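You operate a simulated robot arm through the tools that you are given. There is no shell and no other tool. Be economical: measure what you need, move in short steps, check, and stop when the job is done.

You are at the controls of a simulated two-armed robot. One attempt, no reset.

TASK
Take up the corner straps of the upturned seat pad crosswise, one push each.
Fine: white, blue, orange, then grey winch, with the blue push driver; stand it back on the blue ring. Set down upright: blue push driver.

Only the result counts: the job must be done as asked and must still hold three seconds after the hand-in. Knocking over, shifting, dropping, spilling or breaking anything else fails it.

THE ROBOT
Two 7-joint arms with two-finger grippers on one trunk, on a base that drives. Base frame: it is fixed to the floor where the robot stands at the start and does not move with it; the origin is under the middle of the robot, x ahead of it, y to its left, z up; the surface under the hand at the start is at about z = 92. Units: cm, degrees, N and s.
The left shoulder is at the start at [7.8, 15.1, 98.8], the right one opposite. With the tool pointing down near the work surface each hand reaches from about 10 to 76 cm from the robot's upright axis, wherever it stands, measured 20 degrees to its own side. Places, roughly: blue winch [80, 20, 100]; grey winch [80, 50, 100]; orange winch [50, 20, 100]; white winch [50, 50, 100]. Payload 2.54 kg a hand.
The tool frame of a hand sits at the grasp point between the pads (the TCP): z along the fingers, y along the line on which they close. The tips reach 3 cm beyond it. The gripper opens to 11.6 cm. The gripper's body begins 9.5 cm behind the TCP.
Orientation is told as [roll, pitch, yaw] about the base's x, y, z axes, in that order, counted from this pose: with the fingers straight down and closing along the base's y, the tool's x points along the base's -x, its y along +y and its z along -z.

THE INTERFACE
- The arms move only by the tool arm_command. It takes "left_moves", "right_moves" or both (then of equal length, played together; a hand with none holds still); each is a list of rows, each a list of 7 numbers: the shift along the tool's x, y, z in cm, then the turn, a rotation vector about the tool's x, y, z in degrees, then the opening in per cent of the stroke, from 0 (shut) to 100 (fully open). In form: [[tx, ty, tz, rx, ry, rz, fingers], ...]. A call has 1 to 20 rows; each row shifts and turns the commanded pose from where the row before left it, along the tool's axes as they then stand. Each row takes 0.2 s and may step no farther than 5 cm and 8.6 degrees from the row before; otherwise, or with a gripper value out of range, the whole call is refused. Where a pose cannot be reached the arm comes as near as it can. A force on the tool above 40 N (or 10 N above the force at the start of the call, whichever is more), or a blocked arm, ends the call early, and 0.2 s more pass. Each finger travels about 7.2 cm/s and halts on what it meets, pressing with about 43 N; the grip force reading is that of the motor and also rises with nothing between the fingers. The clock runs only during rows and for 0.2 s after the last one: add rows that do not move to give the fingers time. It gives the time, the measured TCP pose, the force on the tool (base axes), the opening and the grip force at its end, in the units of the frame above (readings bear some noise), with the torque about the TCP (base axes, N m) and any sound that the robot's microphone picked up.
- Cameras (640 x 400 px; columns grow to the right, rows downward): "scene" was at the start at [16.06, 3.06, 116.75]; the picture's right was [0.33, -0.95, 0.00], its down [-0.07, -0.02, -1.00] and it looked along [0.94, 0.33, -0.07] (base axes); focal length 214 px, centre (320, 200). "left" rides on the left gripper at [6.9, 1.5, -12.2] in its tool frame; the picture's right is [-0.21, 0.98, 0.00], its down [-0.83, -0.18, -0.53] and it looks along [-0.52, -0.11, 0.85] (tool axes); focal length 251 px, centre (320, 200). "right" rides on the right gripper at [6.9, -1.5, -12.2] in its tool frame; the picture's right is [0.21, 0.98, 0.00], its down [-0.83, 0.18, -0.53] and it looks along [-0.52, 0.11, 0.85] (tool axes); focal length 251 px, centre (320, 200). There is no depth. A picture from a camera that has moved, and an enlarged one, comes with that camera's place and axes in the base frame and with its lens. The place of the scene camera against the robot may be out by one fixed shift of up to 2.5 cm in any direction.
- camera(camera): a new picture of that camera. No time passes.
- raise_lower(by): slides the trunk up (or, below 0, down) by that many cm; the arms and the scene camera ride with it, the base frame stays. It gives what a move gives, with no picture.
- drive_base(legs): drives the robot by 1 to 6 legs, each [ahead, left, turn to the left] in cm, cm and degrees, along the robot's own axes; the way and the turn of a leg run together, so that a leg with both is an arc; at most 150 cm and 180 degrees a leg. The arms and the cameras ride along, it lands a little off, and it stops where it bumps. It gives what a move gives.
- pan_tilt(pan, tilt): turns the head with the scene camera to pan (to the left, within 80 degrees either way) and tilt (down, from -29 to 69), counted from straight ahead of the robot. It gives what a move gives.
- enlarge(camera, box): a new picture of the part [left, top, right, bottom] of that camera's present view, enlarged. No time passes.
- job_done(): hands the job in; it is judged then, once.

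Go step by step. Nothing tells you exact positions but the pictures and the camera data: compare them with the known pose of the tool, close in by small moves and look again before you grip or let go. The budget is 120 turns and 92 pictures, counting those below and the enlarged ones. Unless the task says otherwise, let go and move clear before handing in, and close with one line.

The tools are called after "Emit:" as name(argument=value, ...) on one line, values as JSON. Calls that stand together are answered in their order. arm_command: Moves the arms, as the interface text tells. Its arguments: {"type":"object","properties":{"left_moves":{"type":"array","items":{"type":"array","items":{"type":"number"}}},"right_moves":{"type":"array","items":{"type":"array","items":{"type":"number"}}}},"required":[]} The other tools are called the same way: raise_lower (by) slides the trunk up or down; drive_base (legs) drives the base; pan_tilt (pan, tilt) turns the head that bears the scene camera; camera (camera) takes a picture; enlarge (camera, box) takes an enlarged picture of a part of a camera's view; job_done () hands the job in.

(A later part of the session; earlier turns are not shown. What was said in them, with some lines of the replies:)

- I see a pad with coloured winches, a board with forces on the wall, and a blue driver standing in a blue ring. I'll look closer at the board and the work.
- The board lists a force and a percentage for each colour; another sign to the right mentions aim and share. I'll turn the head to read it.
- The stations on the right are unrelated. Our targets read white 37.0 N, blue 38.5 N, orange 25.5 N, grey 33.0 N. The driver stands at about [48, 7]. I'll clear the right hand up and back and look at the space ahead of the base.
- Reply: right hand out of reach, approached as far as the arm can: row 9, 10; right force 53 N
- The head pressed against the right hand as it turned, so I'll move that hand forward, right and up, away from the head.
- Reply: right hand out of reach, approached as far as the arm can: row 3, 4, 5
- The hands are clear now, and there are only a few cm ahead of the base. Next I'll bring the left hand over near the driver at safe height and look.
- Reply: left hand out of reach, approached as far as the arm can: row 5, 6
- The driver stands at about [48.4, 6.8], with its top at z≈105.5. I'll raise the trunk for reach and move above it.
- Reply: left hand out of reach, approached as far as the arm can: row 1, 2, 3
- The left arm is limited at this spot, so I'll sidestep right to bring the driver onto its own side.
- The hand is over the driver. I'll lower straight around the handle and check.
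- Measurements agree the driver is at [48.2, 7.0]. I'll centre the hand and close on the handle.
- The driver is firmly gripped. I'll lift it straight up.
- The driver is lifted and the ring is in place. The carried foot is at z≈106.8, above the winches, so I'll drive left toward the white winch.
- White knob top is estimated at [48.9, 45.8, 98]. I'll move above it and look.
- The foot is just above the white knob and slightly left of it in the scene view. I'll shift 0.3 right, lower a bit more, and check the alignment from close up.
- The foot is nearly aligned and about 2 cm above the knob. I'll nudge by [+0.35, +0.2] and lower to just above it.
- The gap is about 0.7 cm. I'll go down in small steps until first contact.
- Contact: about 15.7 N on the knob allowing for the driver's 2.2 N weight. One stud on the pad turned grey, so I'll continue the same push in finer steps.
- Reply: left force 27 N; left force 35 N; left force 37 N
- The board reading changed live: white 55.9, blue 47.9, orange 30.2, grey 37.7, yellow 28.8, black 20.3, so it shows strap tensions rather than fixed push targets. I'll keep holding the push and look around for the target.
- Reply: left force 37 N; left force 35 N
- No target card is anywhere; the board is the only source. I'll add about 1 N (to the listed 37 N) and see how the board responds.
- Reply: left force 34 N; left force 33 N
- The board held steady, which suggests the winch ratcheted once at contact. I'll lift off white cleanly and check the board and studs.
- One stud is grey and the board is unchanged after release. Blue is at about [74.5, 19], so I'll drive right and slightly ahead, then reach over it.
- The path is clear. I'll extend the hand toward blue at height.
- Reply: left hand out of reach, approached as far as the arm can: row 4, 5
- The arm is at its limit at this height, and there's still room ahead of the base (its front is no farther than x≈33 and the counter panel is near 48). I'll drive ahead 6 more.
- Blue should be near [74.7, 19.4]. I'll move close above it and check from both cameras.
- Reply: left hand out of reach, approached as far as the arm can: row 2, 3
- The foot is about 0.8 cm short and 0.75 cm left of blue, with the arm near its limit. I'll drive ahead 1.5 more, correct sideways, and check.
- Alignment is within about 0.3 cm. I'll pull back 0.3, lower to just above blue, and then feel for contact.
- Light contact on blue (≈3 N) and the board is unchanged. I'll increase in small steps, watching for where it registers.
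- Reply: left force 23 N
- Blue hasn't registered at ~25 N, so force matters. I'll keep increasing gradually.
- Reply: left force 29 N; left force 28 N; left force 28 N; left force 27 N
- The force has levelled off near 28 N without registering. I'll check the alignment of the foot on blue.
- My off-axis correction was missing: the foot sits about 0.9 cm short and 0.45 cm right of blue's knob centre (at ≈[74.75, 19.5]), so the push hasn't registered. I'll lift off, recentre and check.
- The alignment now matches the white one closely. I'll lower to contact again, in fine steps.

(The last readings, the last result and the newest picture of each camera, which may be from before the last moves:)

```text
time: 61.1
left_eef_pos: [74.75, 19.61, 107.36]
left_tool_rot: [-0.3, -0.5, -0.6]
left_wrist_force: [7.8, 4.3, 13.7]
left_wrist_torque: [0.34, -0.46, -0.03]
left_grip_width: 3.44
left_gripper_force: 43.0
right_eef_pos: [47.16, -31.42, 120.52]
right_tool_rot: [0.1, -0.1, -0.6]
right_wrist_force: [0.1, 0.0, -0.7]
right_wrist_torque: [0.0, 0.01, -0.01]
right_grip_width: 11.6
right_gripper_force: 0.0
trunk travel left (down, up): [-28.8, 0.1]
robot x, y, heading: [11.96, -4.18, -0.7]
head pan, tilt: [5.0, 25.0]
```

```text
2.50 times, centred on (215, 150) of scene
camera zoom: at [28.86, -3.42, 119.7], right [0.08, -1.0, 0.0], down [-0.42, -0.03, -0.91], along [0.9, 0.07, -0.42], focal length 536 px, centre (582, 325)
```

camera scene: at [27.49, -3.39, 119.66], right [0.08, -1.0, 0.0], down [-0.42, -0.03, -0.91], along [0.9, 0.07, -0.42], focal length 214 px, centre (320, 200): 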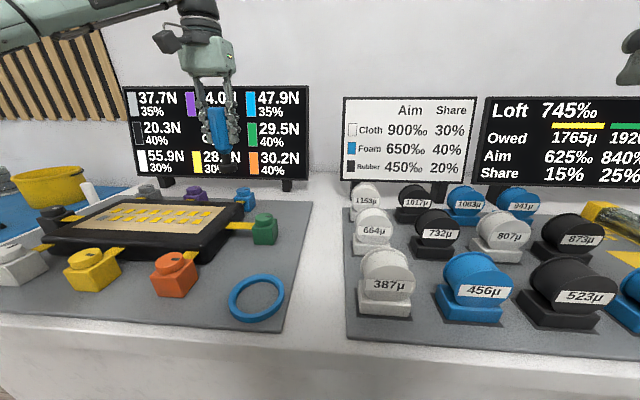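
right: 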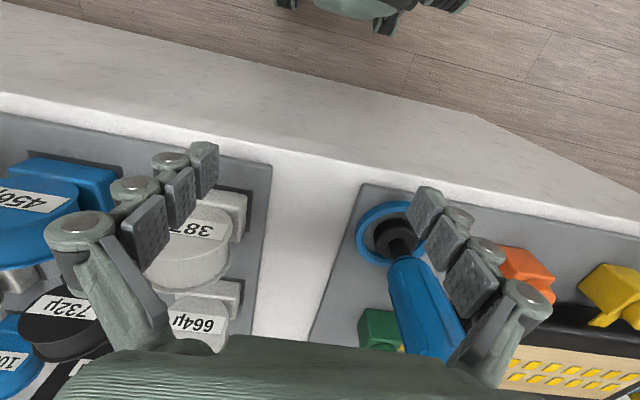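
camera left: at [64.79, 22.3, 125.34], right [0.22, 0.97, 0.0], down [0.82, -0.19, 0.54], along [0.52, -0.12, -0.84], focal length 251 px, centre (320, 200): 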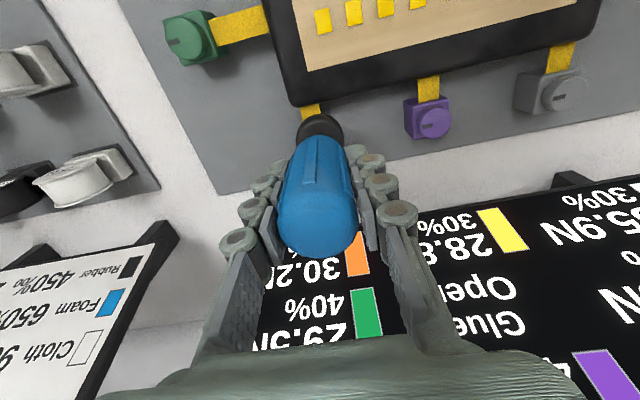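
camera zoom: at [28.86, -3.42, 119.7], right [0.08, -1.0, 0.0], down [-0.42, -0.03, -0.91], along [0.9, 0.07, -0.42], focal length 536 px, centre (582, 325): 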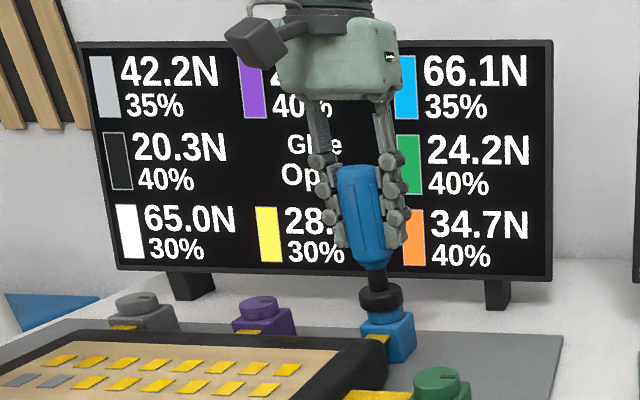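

Blue registered at about 10 N: it reads 66.1, a second stud is grey, and more force changes nothing. So each push is one click. I'll lift off, retract, and go back toward orange.

Emit:
arm_command(left_moves=[[0, 0, -0.8, 0, 0, 0, 0], [0, 0, -1.5, 0, 0, 0, 0], [1, 0, -1, 0, 0, 0, 0], [3, 0, -1, 0, 0, 0, 0], [3, 0, -1.5, 0, 0, 0, 0], [3, 0, -1.5, 0, 0, 0, 0], [0, 0, 0, 0, 0, 0, 0]])

Emit:
drive_base(legs=[[-12.3, 0, 0]])

Emit:
camera(camera="left")

Emit:
camera(camera="scene")

```text
time: 62.7
left_eef_pos: [64.55, 19.88, 114.39]
left_tool_rot: [-0.4, -0.1, -0.5]
left_wrist_force: [0.0, -0.2, -1.9]
left_wrist_torque: [0.01, 0.04, 0.01]
left_grip_width: 3.46
left_gripper_force: 43.1
right_eef_pos: [47.47, -31.36, 120.47]
right_tool_rot: [0.1, 0.0, -0.6]
right_wrist_force: [-0.4, -0.4, 0.5]
right_wrist_torque: [0.02, 0.01, -0.02]
right_grip_width: 11.59
right_gripper_force: 0.1
trunk travel left (down, up): [-28.8, 0.1]
robot x, y, heading: [12.13, -4.24, -0.1]
head pan, tilt: [5.0, 25.0]
```

```text
time: 63.9
left_eef_pos: [52.12, 19.99, 114.36]
left_tool_rot: [-0.1, -0.3, -0.4]
left_wrist_force: [-0.4, -0.1, -1.9]
left_wrist_torque: [0.01, 0.0, -0.01]
left_grip_width: 3.46
left_gripper_force: 43.2
right_eef_pos: [34.89, -31.24, 120.6]
right_tool_rot: [0.1, -0.1, -0.5]
right_wrist_force: [-0.5, -0.6, 0.7]
right_wrist_torque: [0.02, -0.02, -0.01]
right_grip_width: 11.59
right_gripper_force: 0.0
trunk travel left (down, up): [-28.8, 0.1]
robot x, y, heading: [0.17, -4.02, -0.5]
head pan, tilt: [5.0, 25.0]
```

```text
30 pictures are left
camera left: at [45.07, 21.72, 126.63], right [0.22, 0.97, 0.0], down [0.82, -0.19, 0.54], along [0.53, -0.12, -0.84], focal length 251 px, centre (320, 200)
```

left: 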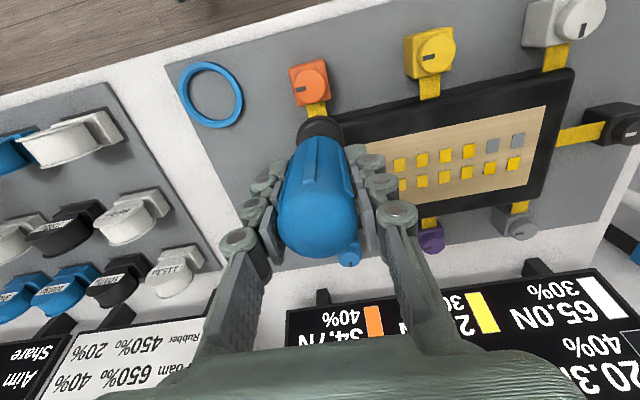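

```text
29 pictures are left
camera scene: at [16.48, -3.28, 119.69], right [0.08, -1.0, 0.0], down [-0.42, -0.03, -0.91], along [0.9, 0.07, -0.42], focal length 214 px, centre (320, 200)
```

scene: 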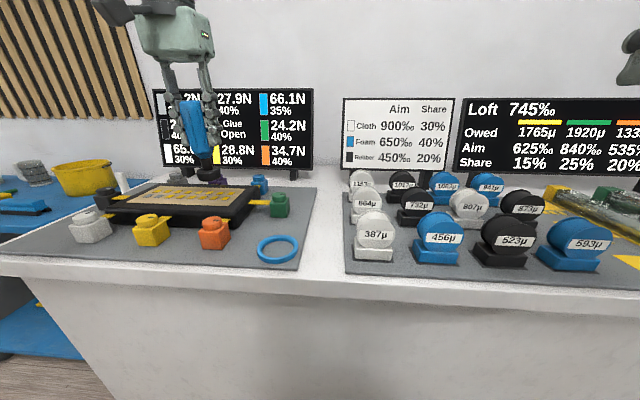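

Orange's knob is at about [48.9, 19.9]. I'll move above it, lower close, and check.

Emit:
arm_command(left_moves=[[1.6, 0, 0, 0, 0, 0, 0], [1.6, -0.1, 0, 0, 0, 0, 0], [0, 0, 2.5, 0, 0, 0, 0], [0, 0, 2, 0, 0, 0, 0], [0, 0, 1.2, 0, 0, 0, 0], [0, 0, 0, 0, 0, 0, 0]])

Emit:
enlarge(camera="left", box=[240, 80, 400, 180])

Emit:
enlarge(camera="scene", box=[170, 180, 270, 260])

```text
time: 65.3
left_eef_pos: [49.02, 19.88, 108.68]
left_tool_rot: [-0.3, -0.4, -0.5]
left_wrist_force: [-0.6, -0.3, -2.3]
left_wrist_torque: [-0.01, -0.02, 0.01]
left_grip_width: 3.47
left_gripper_force: 43.2
right_eef_pos: [35.01, -31.13, 120.61]
right_tool_rot: [0.1, 0.1, -0.5]
right_wrist_force: [-0.5, 0.1, 0.1]
right_wrist_torque: [-0.02, -0.01, -0.01]
right_grip_width: 11.6
right_gripper_force: 0.1
trunk travel left (down, up): [-28.8, 0.1]
robot x, y, heading: [0.12, -4.16, -0.6]
head pan, tilt: [5.0, 25.0]
```

```text
4.00 times, centred on (320, 130) of left
camera zoom: at [41.98, 21.55, 120.82], right [0.22, 0.97, 0.0], down [0.82, -0.19, 0.54], along [0.52, -0.12, -0.84], focal length 1006 px, centre (320, 480)
```

zoom: 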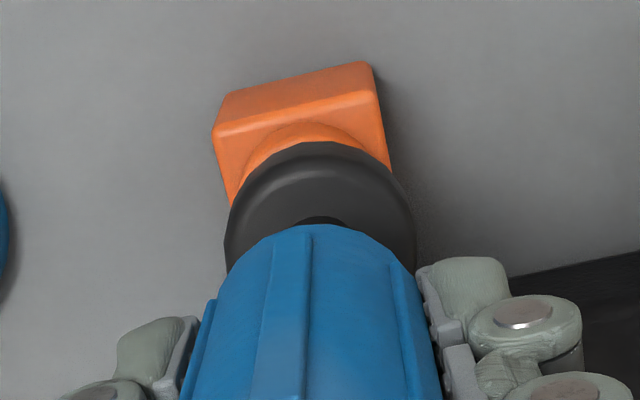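

```text
5.00 times, centred on (220, 220) of scene
camera zoom: at [16.56, -3.29, 119.68], right [0.08, -1.0, 0.0], down [-0.42, -0.03, -0.91], along [0.9, 0.07, -0.42], focal length 1072 px, centre (820, 100)
```

zoom: 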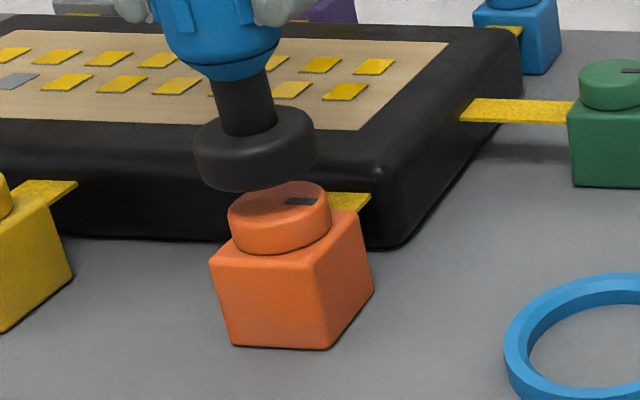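

The foot needs about 0.2 cm back and right. I'll correct and lower to near contact.

Emit:
arm_command(left_moves=[[0.25, -0.2, 0.3, 0, 0, 0, 0], [0, 0, 0.3, 0, 0, 0, 0], [0, 0, 0.2, 0, 0, 0, 0], [0, 0, 0.1, 0, 0, 0, 0], [0, 0, 0.1, 0, 0, 0, 0], [0, 0, 0.1, 0, 0, 0, 0], [0, 0, 0, 0, 0, 0, 0]])

```text
time: 66.9
left_eef_pos: [48.8, 19.73, 107.7]
left_tool_rot: [-0.1, -0.3, -0.5]
left_wrist_force: [0.4, 0.2, -3.3]
left_wrist_torque: [0.0, 0.02, 0.02]
left_grip_width: 3.43
left_gripper_force: 42.9
right_eef_pos: [35.05, -31.36, 120.57]
right_tool_rot: [0.1, 0.0, -0.6]
right_wrist_force: [-1.3, -0.3, 0.1]
right_wrist_torque: [-0.01, 0.0, -0.01]
right_grip_width: 11.59
right_gripper_force: 0.0
trunk travel left (down, up): [-28.8, 0.1]
robot x, y, heading: [-0.19, -4.06, -0.6]
head pan, tilt: [5.0, 25.0]
```

Emit:
arm_command(left_moves=[[0, 0, 0.1, 0, 0, 0, 0], [0, 0, 0.1, 0, 0, 0, 0], [0, 0, 0.05, 0, 0, 0, 0], [0, 0, 0, 0, 0, 0, 0]])

```text
time: 67.9
left_eef_pos: [48.76, 19.77, 107.3]
left_tool_rot: [-0.1, -0.3, -0.5]
left_wrist_force: [-0.1, 0.2, -1.2]
left_wrist_torque: [0.01, 0.0, 0.01]
left_grip_width: 3.47
left_gripper_force: 43.1
right_eef_pos: [34.86, -31.18, 120.69]
right_tool_rot: [0.0, 0.0, -0.6]
right_wrist_force: [-0.2, 0.1, -0.2]
right_wrist_torque: [0.0, -0.01, 0.02]
right_grip_width: 11.62
right_gripper_force: 0.1
trunk travel left (down, up): [-28.8, 0.1]
robot x, y, heading: [-0.13, -3.89, -0.6]
head pan, tilt: [5.0, 25.0]
```

Emit:
arm_command(left_moves=[[0, 0, 0.05, 0, 0, 0, 0], [0, 0, 0.05, 0, 0, 0, 0], [0, 0, 0, 0, 0, 0, 0]])

Emit:
enlarge(camera="scene", box=[100, 80, 330, 240])

```text
time: 68.7
left_eef_pos: [48.76, 19.73, 107.27]
left_tool_rot: [-0.1, -0.4, -0.5]
left_wrist_force: [2.3, 5.1, 11.1]
left_wrist_torque: [0.45, -0.04, -0.08]
left_grip_width: 3.46
left_gripper_force: 43.0
right_eef_pos: [34.98, -31.16, 120.67]
right_tool_rot: [0.1, 0.0, -0.6]
right_wrist_force: [-0.1, 1.0, 0.2]
right_wrist_torque: [-0.04, 0.01, 0.01]
right_grip_width: 11.62
right_gripper_force: 0.1
trunk travel left (down, up): [-28.8, 0.1]
robot x, y, heading: [-0.16, -4.32, -0.6]
head pan, tilt: [5.0, 25.0]
```

```text
2.50 times, centred on (215, 160) of scene
camera zoom: at [16.5, -3.28, 119.71], right [0.08, -1.0, 0.0], down [-0.42, -0.03, -0.91], along [0.9, 0.07, -0.42], focal length 536 px, centre (582, 300)
```

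zoom: 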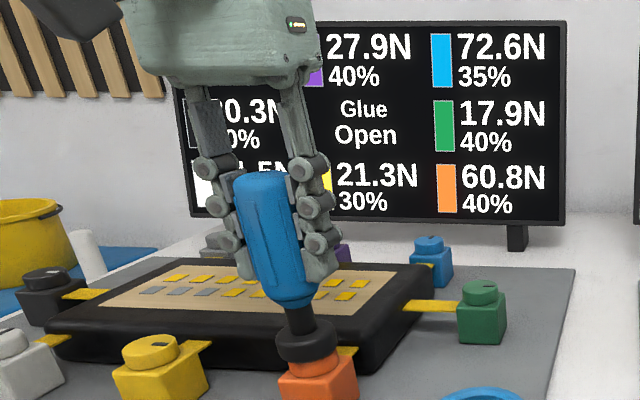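

Orange registered (60.8, third stud). I'll lift, then drive left and ahead for grey.

Emit:
arm_command(left_moves=[[0, 0, -1, 0, 0, 0, 0], [0, 0, -2, 0, 0, 0, 0], [0, 0, -3, 0, 0, 0, 0], [0, 0, -2, 0, 0, 0, 0], [0, 0, 0, 0, 0, 0, 0]])

Emit:
drive_base(legs=[[0, 26.3, 0], [12.3, 0, 0]])

Emit:
camera(camera="left")

Emit:
camera(camera="scene")

```text
time: 69.9
left_eef_pos: [48.61, 19.82, 115.11]
left_tool_rot: [-0.3, -0.3, -0.5]
left_wrist_force: [1.1, 0.3, -2.6]
left_wrist_torque: [0.01, 0.0, 0.01]
left_grip_width: 3.47
left_gripper_force: 42.9
right_eef_pos: [35.05, -31.24, 120.48]
right_tool_rot: [0.1, 0.1, -0.5]
right_wrist_force: [-0.6, -0.6, 0.5]
right_wrist_torque: [-0.01, -0.02, 0.03]
right_grip_width: 11.6
right_gripper_force: 0.1
trunk travel left (down, up): [-28.8, 0.1]
robot x, y, heading: [-0.49, -4.1, -0.5]
head pan, tilt: [5.0, 25.0]
```

```text
time: 73.8
left_eef_pos: [61.33, 44.11, 114.92]
left_tool_rot: [-0.2, -0.2, -0.8]
left_wrist_force: [0.2, -0.6, -2.8]
left_wrist_torque: [0.02, 0.01, 0.02]
left_grip_width: 3.47
left_gripper_force: 42.8
right_eef_pos: [47.23, -6.82, 120.52]
right_tool_rot: [0.1, 0.2, -0.9]
right_wrist_force: [1.1, -0.6, -0.4]
right_wrist_torque: [-0.01, 0.1, 0.0]
right_grip_width: 11.64
right_gripper_force: 0.1
trunk travel left (down, up): [-28.8, 0.1]
robot x, y, heading: [12.34, 20.64, -1.2]
head pan, tilt: [5.0, 25.0]
```

```text
25 pictures are left
camera left: at [54.23, 45.8, 127.2], right [0.23, 0.97, 0.0], down [0.82, -0.19, 0.54], along [0.52, -0.13, -0.84], focal length 251 px, centre (320, 200)
```

left: 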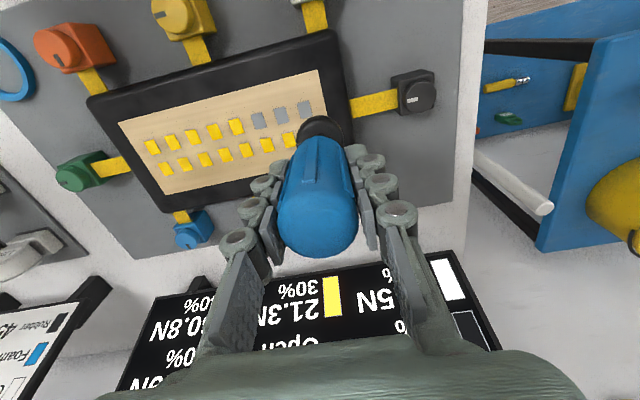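

```text
24 pictures are left
camera scene: at [28.93, 21.36, 119.66], right [0.07, -1.0, 0.0], down [-0.42, -0.03, -0.91], along [0.9, 0.06, -0.42], focal length 214 px, centre (320, 200)
```

scene: 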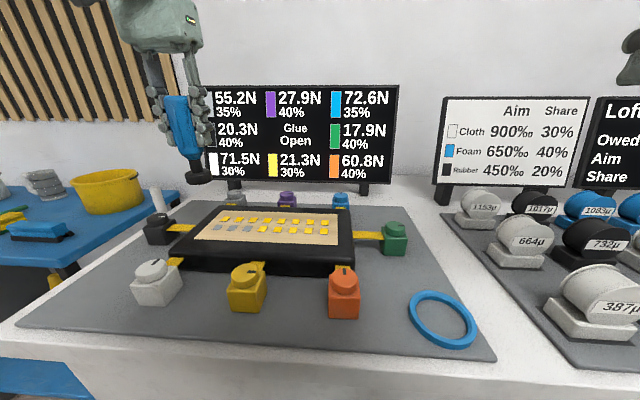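

Tensions updated. Grey should be at about [74.9, 45.8] by symmetry; I'll extend toward it.

Emit:
arm_command(left_moves=[[-2.5, 0.4, 0.3, 0, 0, 0, 0], [-2.5, 0.4, 0.6, 0, 0, 0, 0], [-2.5, 0.4, 1.0, 0, 0, 0, 0], [-2.5, 0.4, 1.2, 0, 0, 0, 0], [-2.0, 0.2, 1.2, 0, 0, 0, 0], [-1.0, 0.1, 0.8, 0, 0, 0, 0], [0, 0, 0, 0, 0, 0, 0]])

Emit:
enlarge(camera="left", box=[240, 80, 400, 180])

Emit:
enlarge(camera="scene", box=[180, 130, 280, 230])

```text
time: 75.4
left_eef_pos: [74.18, 45.84, 109.76]
left_tool_rot: [-0.2, -0.2, -0.9]
left_wrist_force: [-1.3, -0.3, -1.6]
left_wrist_torque: [-0.01, 0.01, 0.03]
left_grip_width: 3.44
left_gripper_force: 43.3
right_eef_pos: [47.05, -6.78, 120.66]
right_tool_rot: [0.0, 0.0, -1.0]
right_wrist_force: [1.1, 0.6, 0.4]
right_wrist_torque: [-0.01, 0.0, 0.0]
right_grip_width: 11.6
right_gripper_force: 0.1
trunk travel left (down, up): [-28.8, 0.1]
robot x, y, heading: [12.31, 20.77, -0.9]
head pan, tilt: [5.0, 25.0]
```

```text
4.00 times, centred on (320, 130) of left
camera zoom: at [67.1, 47.53, 121.98], right [0.23, 0.97, 0.0], down [0.82, -0.19, 0.54], along [0.52, -0.13, -0.84], focal length 1006 px, centre (320, 480)
```

zoom: 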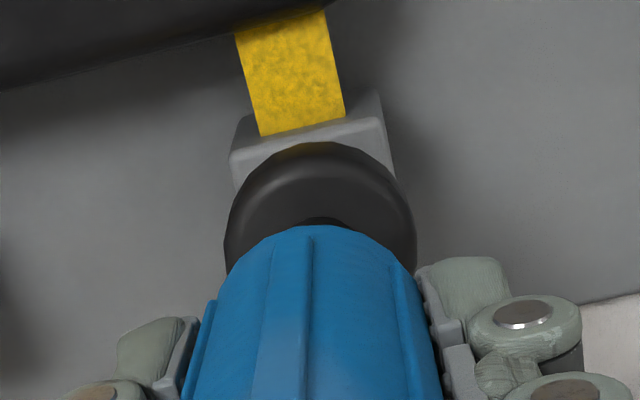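

```text
4.00 times, centred on (230, 180) of scene
camera zoom: at [28.84, 21.36, 119.68], right [0.07, -1.0, 0.0], down [-0.42, -0.03, -0.91], along [0.9, 0.06, -0.42], focal length 858 px, centre (680, 280)
```

zoom: 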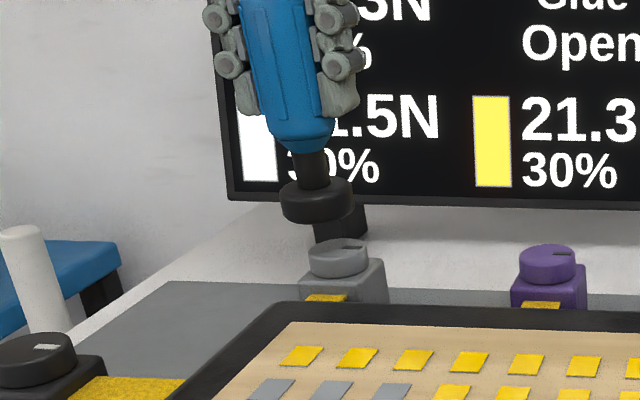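

Grey's knob works out at about [75.1, 45.6]. I'll shift there, lower, and check once more.

Emit:
arm_command(left_moves=[[-0.5, -0.1, 0.4, 0, 0, 0, 0], [-0.4, -0.1, 0.4, 0, 0, 0, 0], [0, 0, 0.3, 0, 0, 0, 0], [0, 0, 0, 0, 0, 0, 0]])

Emit:
enlarge(camera="left", box=[240, 80, 400, 180])

```text
time: 76.4
left_eef_pos: [75.2, 45.49, 108.71]
left_tool_rot: [-0.3, -0.3, -1.0]
left_wrist_force: [-0.6, 0.2, -2.3]
left_wrist_torque: [-0.01, 0.0, -0.01]
left_grip_width: 3.47
left_gripper_force: 42.9
right_eef_pos: [47.02, -6.72, 120.56]
right_tool_rot: [0.0, 0.1, -1.1]
right_wrist_force: [-0.5, -0.7, -0.7]
right_wrist_torque: [0.03, 0.02, 0.02]
right_grip_width: 11.59
right_gripper_force: 0.0
trunk travel left (down, up): [-28.8, 0.1]
robot x, y, heading: [12.3, 20.42, -1.0]
head pan, tilt: [5.0, 25.0]
```

```text
4.00 times, centred on (320, 130) of left
camera zoom: at [68.18, 47.19, 121.01], right [0.23, 0.97, 0.0], down [0.82, -0.19, 0.54], along [0.52, -0.13, -0.84], focal length 1006 px, centre (320, 480)
```

zoom: 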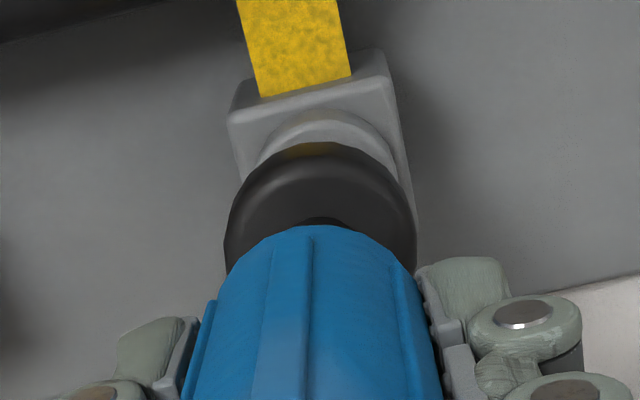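

It's slightly too far forward, so I'll pull back 0.5 and lower to near contact.

Emit:
arm_command(left_moves=[[0.5, 0.1, 0.2, 0, 0, 0, 0], [0, 0, 0.3, 0, 0, 0, 0], [0, 0, 0.3, 0, 0, 0, 0], [0, 0, 0.2, 0, 0, 0, 0], [0, 0, 0.1, 0, 0, 0, 0], [0, 0, 0, 0, 0, 0, 0]])

Emit:
enlarge(camera="left", box=[240, 80, 400, 180])

```text
time: 77.8
left_eef_pos: [74.59, 45.65, 107.78]
left_tool_rot: [-0.2, -0.3, -1.0]
left_wrist_force: [-0.3, -0.4, -2.0]
left_wrist_torque: [0.0, 0.04, 0.04]
left_grip_width: 3.47
left_gripper_force: 43.0
right_eef_pos: [47.1, -6.67, 120.63]
right_tool_rot: [0.1, 0.0, -1.0]
right_wrist_force: [0.0, -0.3, -0.4]
right_wrist_torque: [-0.05, 0.03, -0.03]
right_grip_width: 11.61
right_gripper_force: 0.1
trunk travel left (down, up): [-28.8, 0.1]
robot x, y, heading: [12.02, 20.6, -1.1]
head pan, tilt: [5.0, 25.0]
```

```text
4.00 times, centred on (320, 130) of left
camera zoom: at [67.54, 47.32, 120.06], right [0.23, 0.97, 0.0], down [0.82, -0.19, 0.54], along [0.52, -0.13, -0.84], focal length 1006 px, centre (320, 480)
```

zoom: 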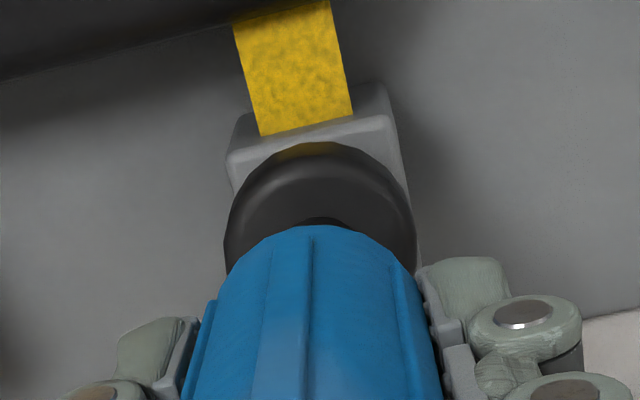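

Emit:
arm_command(left_moves=[[-0.1, 0, 0.1, 0, 0, 0, 0], [0, 0, 0.1, 0, 0, 0, 0], [0, 0, 0.1, 0, 0, 0, 0], [0, 0, 0.05, 0, 0, 0, 0], [0, 0, 0, 0, 0, 0, 0]])

```text
time: 79.0
left_eef_pos: [74.78, 45.69, 107.44]
left_tool_rot: [-0.2, -0.2, -0.9]
left_wrist_force: [1.0, -0.3, -2.2]
left_wrist_torque: [0.01, -0.04, 0.02]
left_grip_width: 3.47
left_gripper_force: 42.5
right_eef_pos: [47.13, -6.78, 120.55]
right_tool_rot: [0.1, 0.0, -1.0]
right_wrist_force: [-0.2, 0.2, -0.2]
right_wrist_torque: [-0.02, -0.01, 0.03]
right_grip_width: 11.59
right_gripper_force: 0.0
trunk travel left (down, up): [-28.8, 0.1]
robot x, y, heading: [12.06, 20.58, -0.8]
head pan, tilt: [5.0, 25.0]
```

Emit:
arm_command(left_moves=[[0, 0, 0.05, 0, 0, 0, 0], [0, 0, 0.05, 0, 0, 0, 0], [0, 0, 0.05, 0, 0, 0, 0], [0, 0, 0, 0, 0, 0, 0]])

```text
time: 80.0
left_eef_pos: [74.73, 45.6, 107.32]
left_tool_rot: [-0.3, -0.4, -0.9]
left_wrist_force: [3.8, 0.5, 2.1]
left_wrist_torque: [0.06, -0.22, -0.03]
left_grip_width: 3.5
left_gripper_force: 43.3
right_eef_pos: [47.12, -6.69, 120.56]
right_tool_rot: [0.0, 0.0, -1.0]
right_wrist_force: [-0.4, -0.6, -1.0]
right_wrist_torque: [0.0, 0.03, 0.01]
right_grip_width: 11.6
right_gripper_force: 0.1
trunk travel left (down, up): [-28.8, 0.1]
robot x, y, heading: [12.31, 20.55, -1.2]
head pan, tilt: [5.0, 25.0]
```

Emit:
arm_command(left_moves=[[0, 0, 0.05, 0, 0, 0, 0], [0, 0, 0.03, 0, 0, 0, 0], [0, 0, 0, 0, 0, 0, 0]])

Emit:
enlarge(camera="scene", box=[170, 75, 410, 245])

```text
time: 80.8
left_eef_pos: [74.92, 45.66, 107.29]
left_tool_rot: [-0.2, -0.4, -0.9]
left_wrist_force: [4.6, 0.7, 8.2]
left_wrist_torque: [0.1, -0.38, -0.04]
left_grip_width: 3.48
left_gripper_force: 43.0
right_eef_pos: [47.03, -6.73, 120.57]
right_tool_rot: [0.1, 0.0, -1.0]
right_wrist_force: [0.2, -0.1, 0.5]
right_wrist_torque: [-0.02, -0.02, 0.03]
right_grip_width: 11.61
right_gripper_force: 0.1
trunk travel left (down, up): [-28.8, 0.1]
robot x, y, heading: [12.38, 20.56, -1.0]
head pan, tilt: [5.0, 25.0]
```

```text
2.35 times, centred on (290, 160) of scene
camera zoom: at [28.82, 21.33, 119.69], right [0.07, -1.0, 0.0], down [-0.42, -0.03, -0.91], along [0.9, 0.06, -0.42], focal length 505 px, centre (391, 294)
```

zoom: 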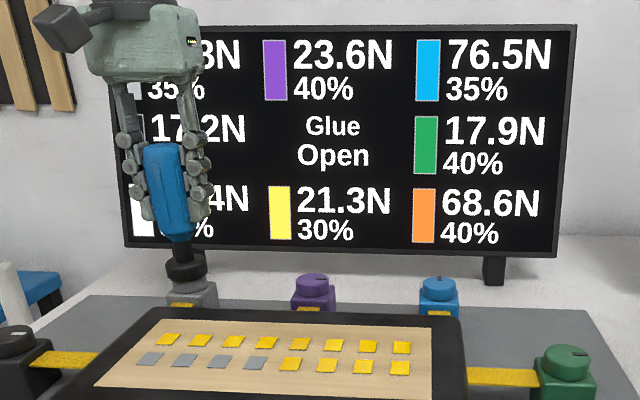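

Grey registered and four studs are grey. Now I'll lift, retract, drive back and right toward the blue ring.

Emit:
arm_command(left_moves=[[0, 0, -0.8, 0, 0, 0, 0], [0, 0, -1.5, 0, 0, 0, 0], [1, 0, -1, 0, 0, 0, 0], [3, 0, -1, 0, 0, 0, 0], [3, 0, -1.5, 0, 0, 0, 0], [3, 0, -1.5, 0, 0, 0, 0], [0, 0, 0, 0, 0, 0, 0]])

Emit:
drive_base(legs=[[-12.3, 0, 0], [0, -33.8, 1]])

Emit:
camera(camera="left")

Emit:
camera(camera="scene")

```text
time: 82.4
left_eef_pos: [64.37, 45.93, 114.16]
left_tool_rot: [-0.1, -0.2, -0.9]
left_wrist_force: [0.4, -0.5, -2.5]
left_wrist_torque: [0.0, -0.01, 0.0]
left_grip_width: 3.45
left_gripper_force: 42.7
right_eef_pos: [47.06, -6.65, 120.51]
right_tool_rot: [0.1, 0.0, -1.1]
right_wrist_force: [0.4, 0.8, 0.4]
right_wrist_torque: [0.02, -0.01, 0.01]
right_grip_width: 11.59
right_gripper_force: 0.0
trunk travel left (down, up): [-28.8, 0.1]
robot x, y, heading: [12.08, 20.73, -0.8]
head pan, tilt: [5.0, 25.0]
```

```text
time: 87.0
left_eef_pos: [51.39, 14.06, 114.2]
left_tool_rot: [-0.2, -0.3, 0.7]
left_wrist_force: [-0.6, -0.1, -1.1]
left_wrist_torque: [0.03, 0.03, 0.0]
left_grip_width: 3.45
left_gripper_force: 42.8
right_eef_pos: [35.48, -38.93, 120.61]
right_tool_rot: [0.1, 0.0, 0.6]
right_wrist_force: [-0.2, 0.6, -0.8]
right_wrist_torque: [0.0, 0.02, 0.01]
right_grip_width: 11.61
right_gripper_force: 0.1
trunk travel left (down, up): [-28.8, 0.1]
robot x, y, heading: [-0.51, -12.29, 0.8]
head pan, tilt: [5.0, 25.0]
```

```text
18 pictures are left
camera left: at [44.29, 15.63, 126.39], right [0.2, 0.98, 0.0], down [0.83, -0.17, 0.54], along [0.53, -0.11, -0.84], focal length 251 px, centre (320, 200)
```

left: 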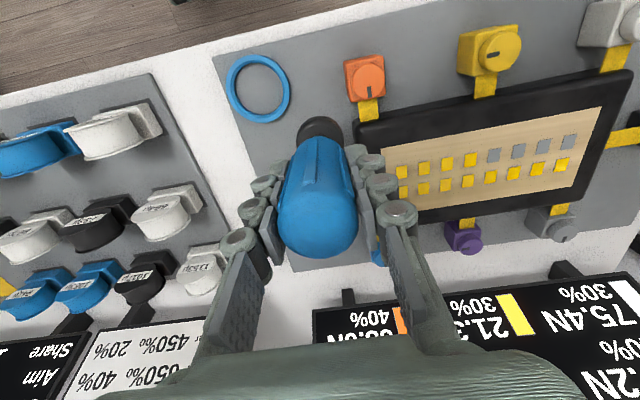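

```text
17 pictures are left
camera scene: at [16.48, -11.48, 119.68], right [0.1, -1.0, 0.0], down [-0.42, -0.04, -0.91], along [0.9, 0.09, -0.42], focal length 214 px, centre (320, 200)
```

scene: 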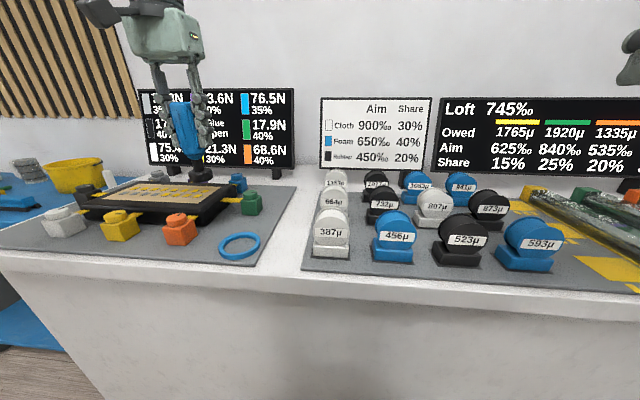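

Ring is unmoved at about [48.2, 7.0]. I'll move above it and lower partway.

Emit:
arm_command(left_moves=[[0.8, -1.8, 0, 0, 0, 0, 0], [0.8, -1.8, 0, 0, 0, 0, 0], [0.8, -1.8, 0, 0, 0, 0, 0], [0.7, -1.6, 0, 0, 0, 0, 0], [0, 0, 2.5, 0, 0, 0, 0], [0, 0, 2.5, 0, 0, 0, 0], [0, 0, 2.5, 0, 0, 0, 0], [0, 0, 0, 0, 0, 0, 0]])

Emit:
enlarge(camera="left", box=[240, 60, 400, 160])

Emit:
enlarge(camera="scene", box=[190, 180, 290, 280])

```text
time: 88.8
left_eef_pos: [48.37, 7.35, 106.83]
left_tool_rot: [-0.2, -0.2, 0.8]
left_wrist_force: [0.6, 0.6, -2.5]
left_wrist_torque: [0.0, -0.01, 0.01]
left_grip_width: 3.45
left_gripper_force: 42.9
right_eef_pos: [35.61, -39.11, 120.53]
right_tool_rot: [0.1, -0.1, 0.6]
right_wrist_force: [-0.2, 0.6, -0.5]
right_wrist_torque: [-0.05, 0.04, -0.02]
right_grip_width: 11.58
right_gripper_force: 0.0
trunk travel left (down, up): [-28.8, 0.1]
robot x, y, heading: [-0.34, -12.05, 0.6]
head pan, tilt: [5.0, 25.0]
```

```text
4.00 times, centred on (320, 110) of left
camera zoom: at [41.23, 8.77, 118.97], right [0.2, 0.98, 0.0], down [0.83, -0.17, 0.54], along [0.53, -0.11, -0.84], focal length 1006 px, centre (320, 560)
```

zoom: 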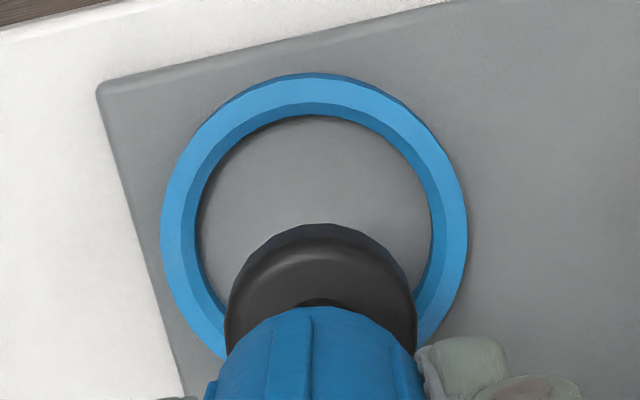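

```text
4.00 times, centred on (240, 230) of scene
camera zoom: at [16.47, -11.48, 119.68], right [0.1, -1.0, 0.0], down [-0.42, -0.04, -0.91], along [0.9, 0.09, -0.42], focal length 858 px, centre (640, 80)
```

zoom: 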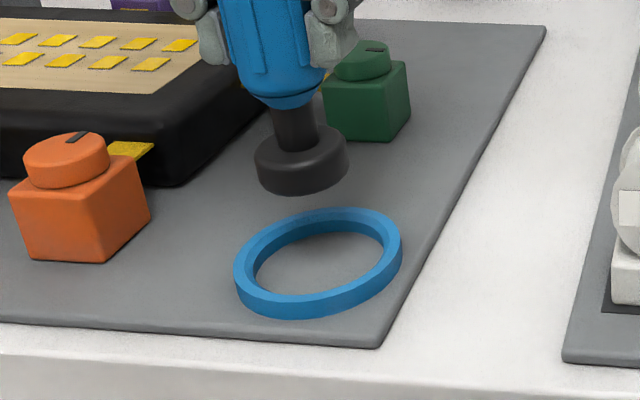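

Nearly centred over the ring. I'll correct 0.25 and lower, slowing near the mat.

Emit:
arm_command(left_moves=[[0.15, -0.25, 0.5, 0, 0, 0, 0], [0, 0, 1.5, 0, 0, 0, 0], [0, 0, 1.5, 0, 0, 0, 0], [0, 0, 0.7, 0, 0, 0, 0], [0, 0, 0.2, 0, 0, 0, 0], [0, 0, 0, 0, 0, 0, 0], [0, 0, 0, 0, 0, 0, 0]])

Emit:
enlarge(camera="scene", box=[190, 180, 290, 280])

```text
time: 90.4
left_eef_pos: [48.25, 6.74, 102.34]
left_tool_rot: [-0.2, -0.2, 0.8]
left_wrist_force: [0.7, 0.1, -3.0]
left_wrist_torque: [0.02, 0.02, -0.02]
left_grip_width: 3.47
left_gripper_force: 43.4
right_eef_pos: [35.44, -38.9, 120.54]
right_tool_rot: [0.2, 0.0, 0.6]
right_wrist_force: [-0.1, -0.7, -0.7]
right_wrist_torque: [0.01, 0.02, -0.01]
right_grip_width: 11.59
right_gripper_force: 0.0
trunk travel left (down, up): [-28.8, 0.1]
robot x, y, heading: [-0.11, -12.46, 0.7]
head pan, tilt: [5.0, 25.0]
```

```text
4.00 times, centred on (240, 230) of scene
camera zoom: at [16.48, -11.47, 119.68], right [0.1, -1.0, 0.0], down [-0.42, -0.04, -0.91], along [0.9, 0.09, -0.42], focal length 858 px, centre (640, 80)
```

zoom: 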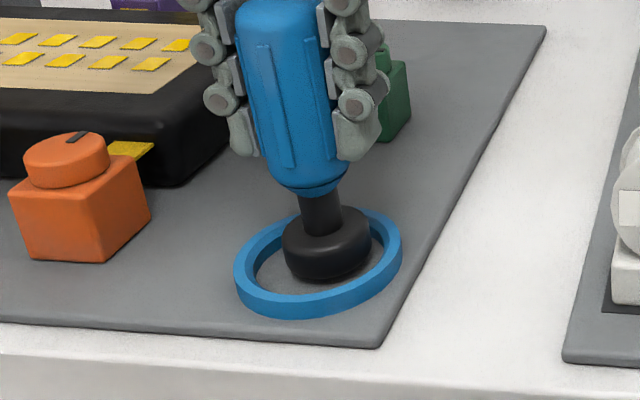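

Inside the ring. I'll nudge slightly and lower until it touches.

Emit:
arm_command(left_moves=[[0.1, 0.2, 0.1, 0, 0, 0, 0], [0, 0, 0.1, 0, 0, 0, 0], [0, 0, 0.05, 0, 0, 0, 0], [0, 0, 0, 0, 0, 0, 0]])

```text
time: 91.4
left_eef_pos: [48.2, 6.95, 102.11]
left_tool_rot: [-0.3, -0.3, 0.7]
left_wrist_force: [0.5, 0.2, -2.9]
left_wrist_torque: [-0.03, -0.03, -0.01]
left_grip_width: 3.46
left_gripper_force: 43.1
right_eef_pos: [35.54, -38.99, 120.54]
right_tool_rot: [0.1, 0.0, 0.6]
right_wrist_force: [-0.1, -0.4, -0.7]
right_wrist_torque: [-0.01, -0.01, 0.01]
right_grip_width: 11.6
right_gripper_force: 0.0
trunk travel left (down, up): [-28.8, 0.1]
robot x, y, heading: [0.05, -12.8, 0.7]
head pan, tilt: [5.0, 25.0]
```

Emit:
arm_command(left_moves=[[0, 0, 0.06, 0, 0, 0, 0], [0, 0, 0.06, 0, 0, 0, 0], [0, 0, 0, 0, 0, 0, 0]])

```text
time: 92.2
left_eef_pos: [48.16, 7.03, 101.92]
left_tool_rot: [-0.2, -0.3, 0.7]
left_wrist_force: [0.1, -0.4, -3.3]
left_wrist_torque: [-0.02, -0.04, 0.03]
left_grip_width: 3.46
left_gripper_force: 43.0
right_eef_pos: [35.52, -39.05, 120.68]
right_tool_rot: [0.1, 0.0, 0.5]
right_wrist_force: [-0.2, -0.1, 0.3]
right_wrist_torque: [-0.01, 0.03, -0.02]
right_grip_width: 11.58
right_gripper_force: 0.1
trunk travel left (down, up): [-28.8, 0.1]
robot x, y, heading: [0.37, -12.34, 0.4]
head pan, tilt: [5.0, 25.0]
```

Emit:
arm_command(left_moves=[[0, 0, 0.05, 0, 0, 0, 0], [0, 0, 0.05, 0, 0, 0, 0], [0, 0, 0, 0, 0, 0, 0]])

```text
time: 93.0
left_eef_pos: [48.06, 7.07, 101.82]
left_tool_rot: [-0.2, -0.5, 0.8]
left_wrist_force: [0.4, 0.9, 2.0]
left_wrist_torque: [0.05, 0.03, -0.02]
left_grip_width: 3.47
left_gripper_force: 42.8
right_eef_pos: [35.49, -39.0, 120.48]
right_tool_rot: [0.0, 0.0, 0.7]
right_wrist_force: [0.0, 0.0, 0.0]
right_wrist_torque: [-0.01, 0.03, 0.0]
right_grip_width: 11.62
right_gripper_force: 0.0
trunk travel left (down, up): [-28.8, 0.1]
robot x, y, heading: [-0.3, -12.55, 0.6]
head pan, tilt: [5.0, 25.0]
```

It's resting on the mat. I'll open the fingers gently and check that it stands.

Emit:
arm_command(left_moves=[[0, 0, 0, 0, 0, 0, 31], [0, 0, 0, 0, 0, 0, 35], [0, 0, 0, 0, 0, 0, 45], [0, 0, 0, 0, 0, 0, 60], [0, 0, 0, 0, 0, 0, 80], [0, 0, 0, 0, 0, 0, 80]])

Emit:
camera(camera="left")

```text
time: 94.4
left_eef_pos: [48.05, 6.99, 101.71]
left_tool_rot: [-0.2, -0.3, 0.7]
left_wrist_force: [0.4, 0.1, 0.2]
left_wrist_torque: [0.0, -0.03, 0.01]
left_grip_width: 9.28
left_gripper_force: 0.2
right_eef_pos: [35.61, -39.05, 120.46]
right_tool_rot: [0.1, 0.0, 0.5]
right_wrist_force: [-0.3, 0.2, -0.3]
right_wrist_torque: [0.0, -0.02, 0.06]
right_grip_width: 11.6
right_gripper_force: 0.1
trunk travel left (down, up): [-28.8, 0.1]
robot x, y, heading: [0.21, -12.79, 0.9]
head pan, tilt: [5.0, 25.0]
```

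```text
13 pictures are left
camera left: at [41.02, 8.49, 114.08], right [0.2, 0.98, 0.0], down [0.83, -0.17, 0.54], along [0.53, -0.11, -0.84], focal length 251 px, centre (320, 200)
```

left: 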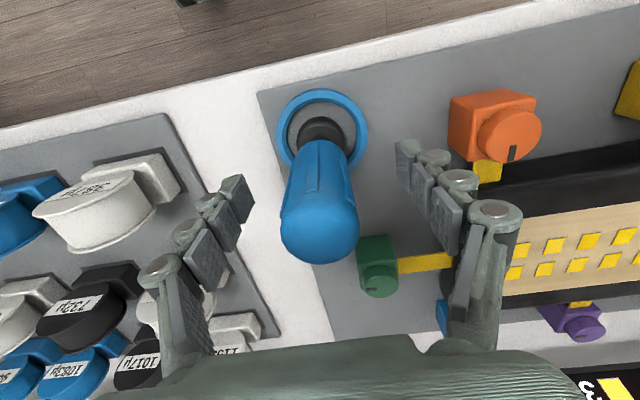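

The driver stands free inside the ring. I'll raise the hand straight up and do a final check.

Emit:
arm_command(left_moves=[[0, 0, -2, 0, 0, 0, 80], [0, 0, -4, 0, 0, 0, 80], [0, 0, -4, 0, 0, 0, 80], [0, 0, -3, 0, 0, 0, 80], [3, 1, 0, 0, 0, 0, 80], [4, 1, 0, 0, 0, 0, 80], [0, 0, 0, 0, 0, 0, 80]])

Emit:
camera(camera="scene")

Emit:
enlarge(camera="scene", box=[130, 80, 310, 280])

```text
time: 96.0
left_eef_pos: [41.29, 8.82, 114.62]
left_tool_rot: [-0.2, -0.4, 0.8]
left_wrist_force: [1.1, -0.4, -0.2]
left_wrist_torque: [0.01, 0.0, -0.04]
left_grip_width: 9.28
left_gripper_force: 0.0
right_eef_pos: [35.55, -39.0, 120.58]
right_tool_rot: [0.1, -0.1, 0.7]
right_wrist_force: [0.4, -0.6, -0.5]
right_wrist_torque: [0.01, 0.04, 0.0]
right_grip_width: 11.61
right_gripper_force: 0.1
trunk travel left (down, up): [-28.8, 0.1]
robot x, y, heading: [0.0, -12.57, 0.7]
head pan, tilt: [5.0, 25.0]
```

```text
12 pictures are left
camera scene: at [16.5, -11.5, 119.67], right [0.1, -1.0, 0.0], down [-0.42, -0.04, -0.91], along [0.9, 0.09, -0.42], focal length 214 px, centre (320, 200)
```

scene: 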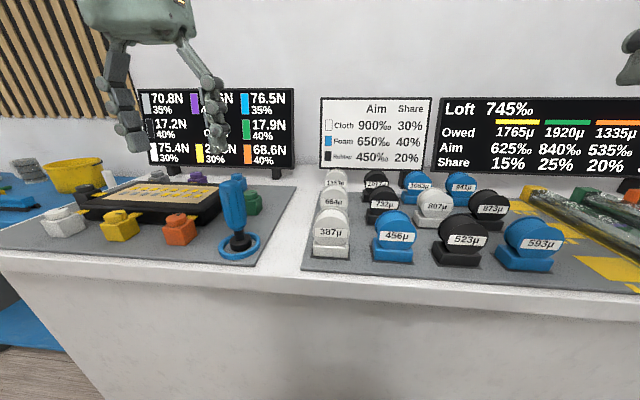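

```text
2.00 times, centred on (220, 180) of scene
camera zoom: at [16.5, -11.5, 119.67], right [0.1, -1.0, 0.0], down [-0.42, -0.04, -0.91], along [0.9, 0.09, -0.42], focal length 429 px, centre (520, 240)
```

zoom: 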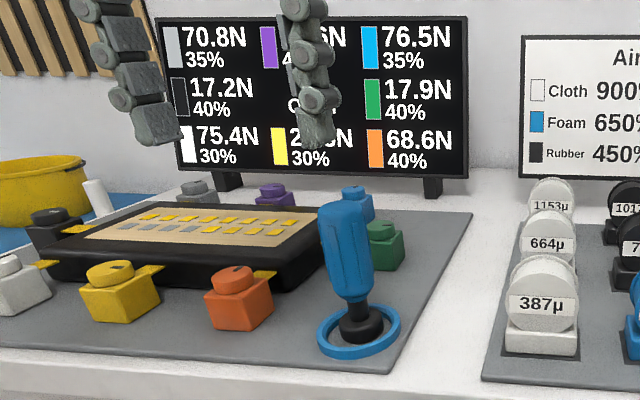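

All four corner straps are taken up (white 75.4, blue 76.5, orange 68.6, grey 70.8 N), with four studs grey. The driver stands upright in its ring and the hands are clear, so I'm handing in.

Emit:
job_done()

```text
The job is handed in.
```

I pushed the white, blue, orange and grey winches in that order, and each registered one push. The first blue press was off-centre and did not register, so I lifted, recentred and pressed again. The blue push driver stands upright in its ring, and I saw nothing else disturbed.
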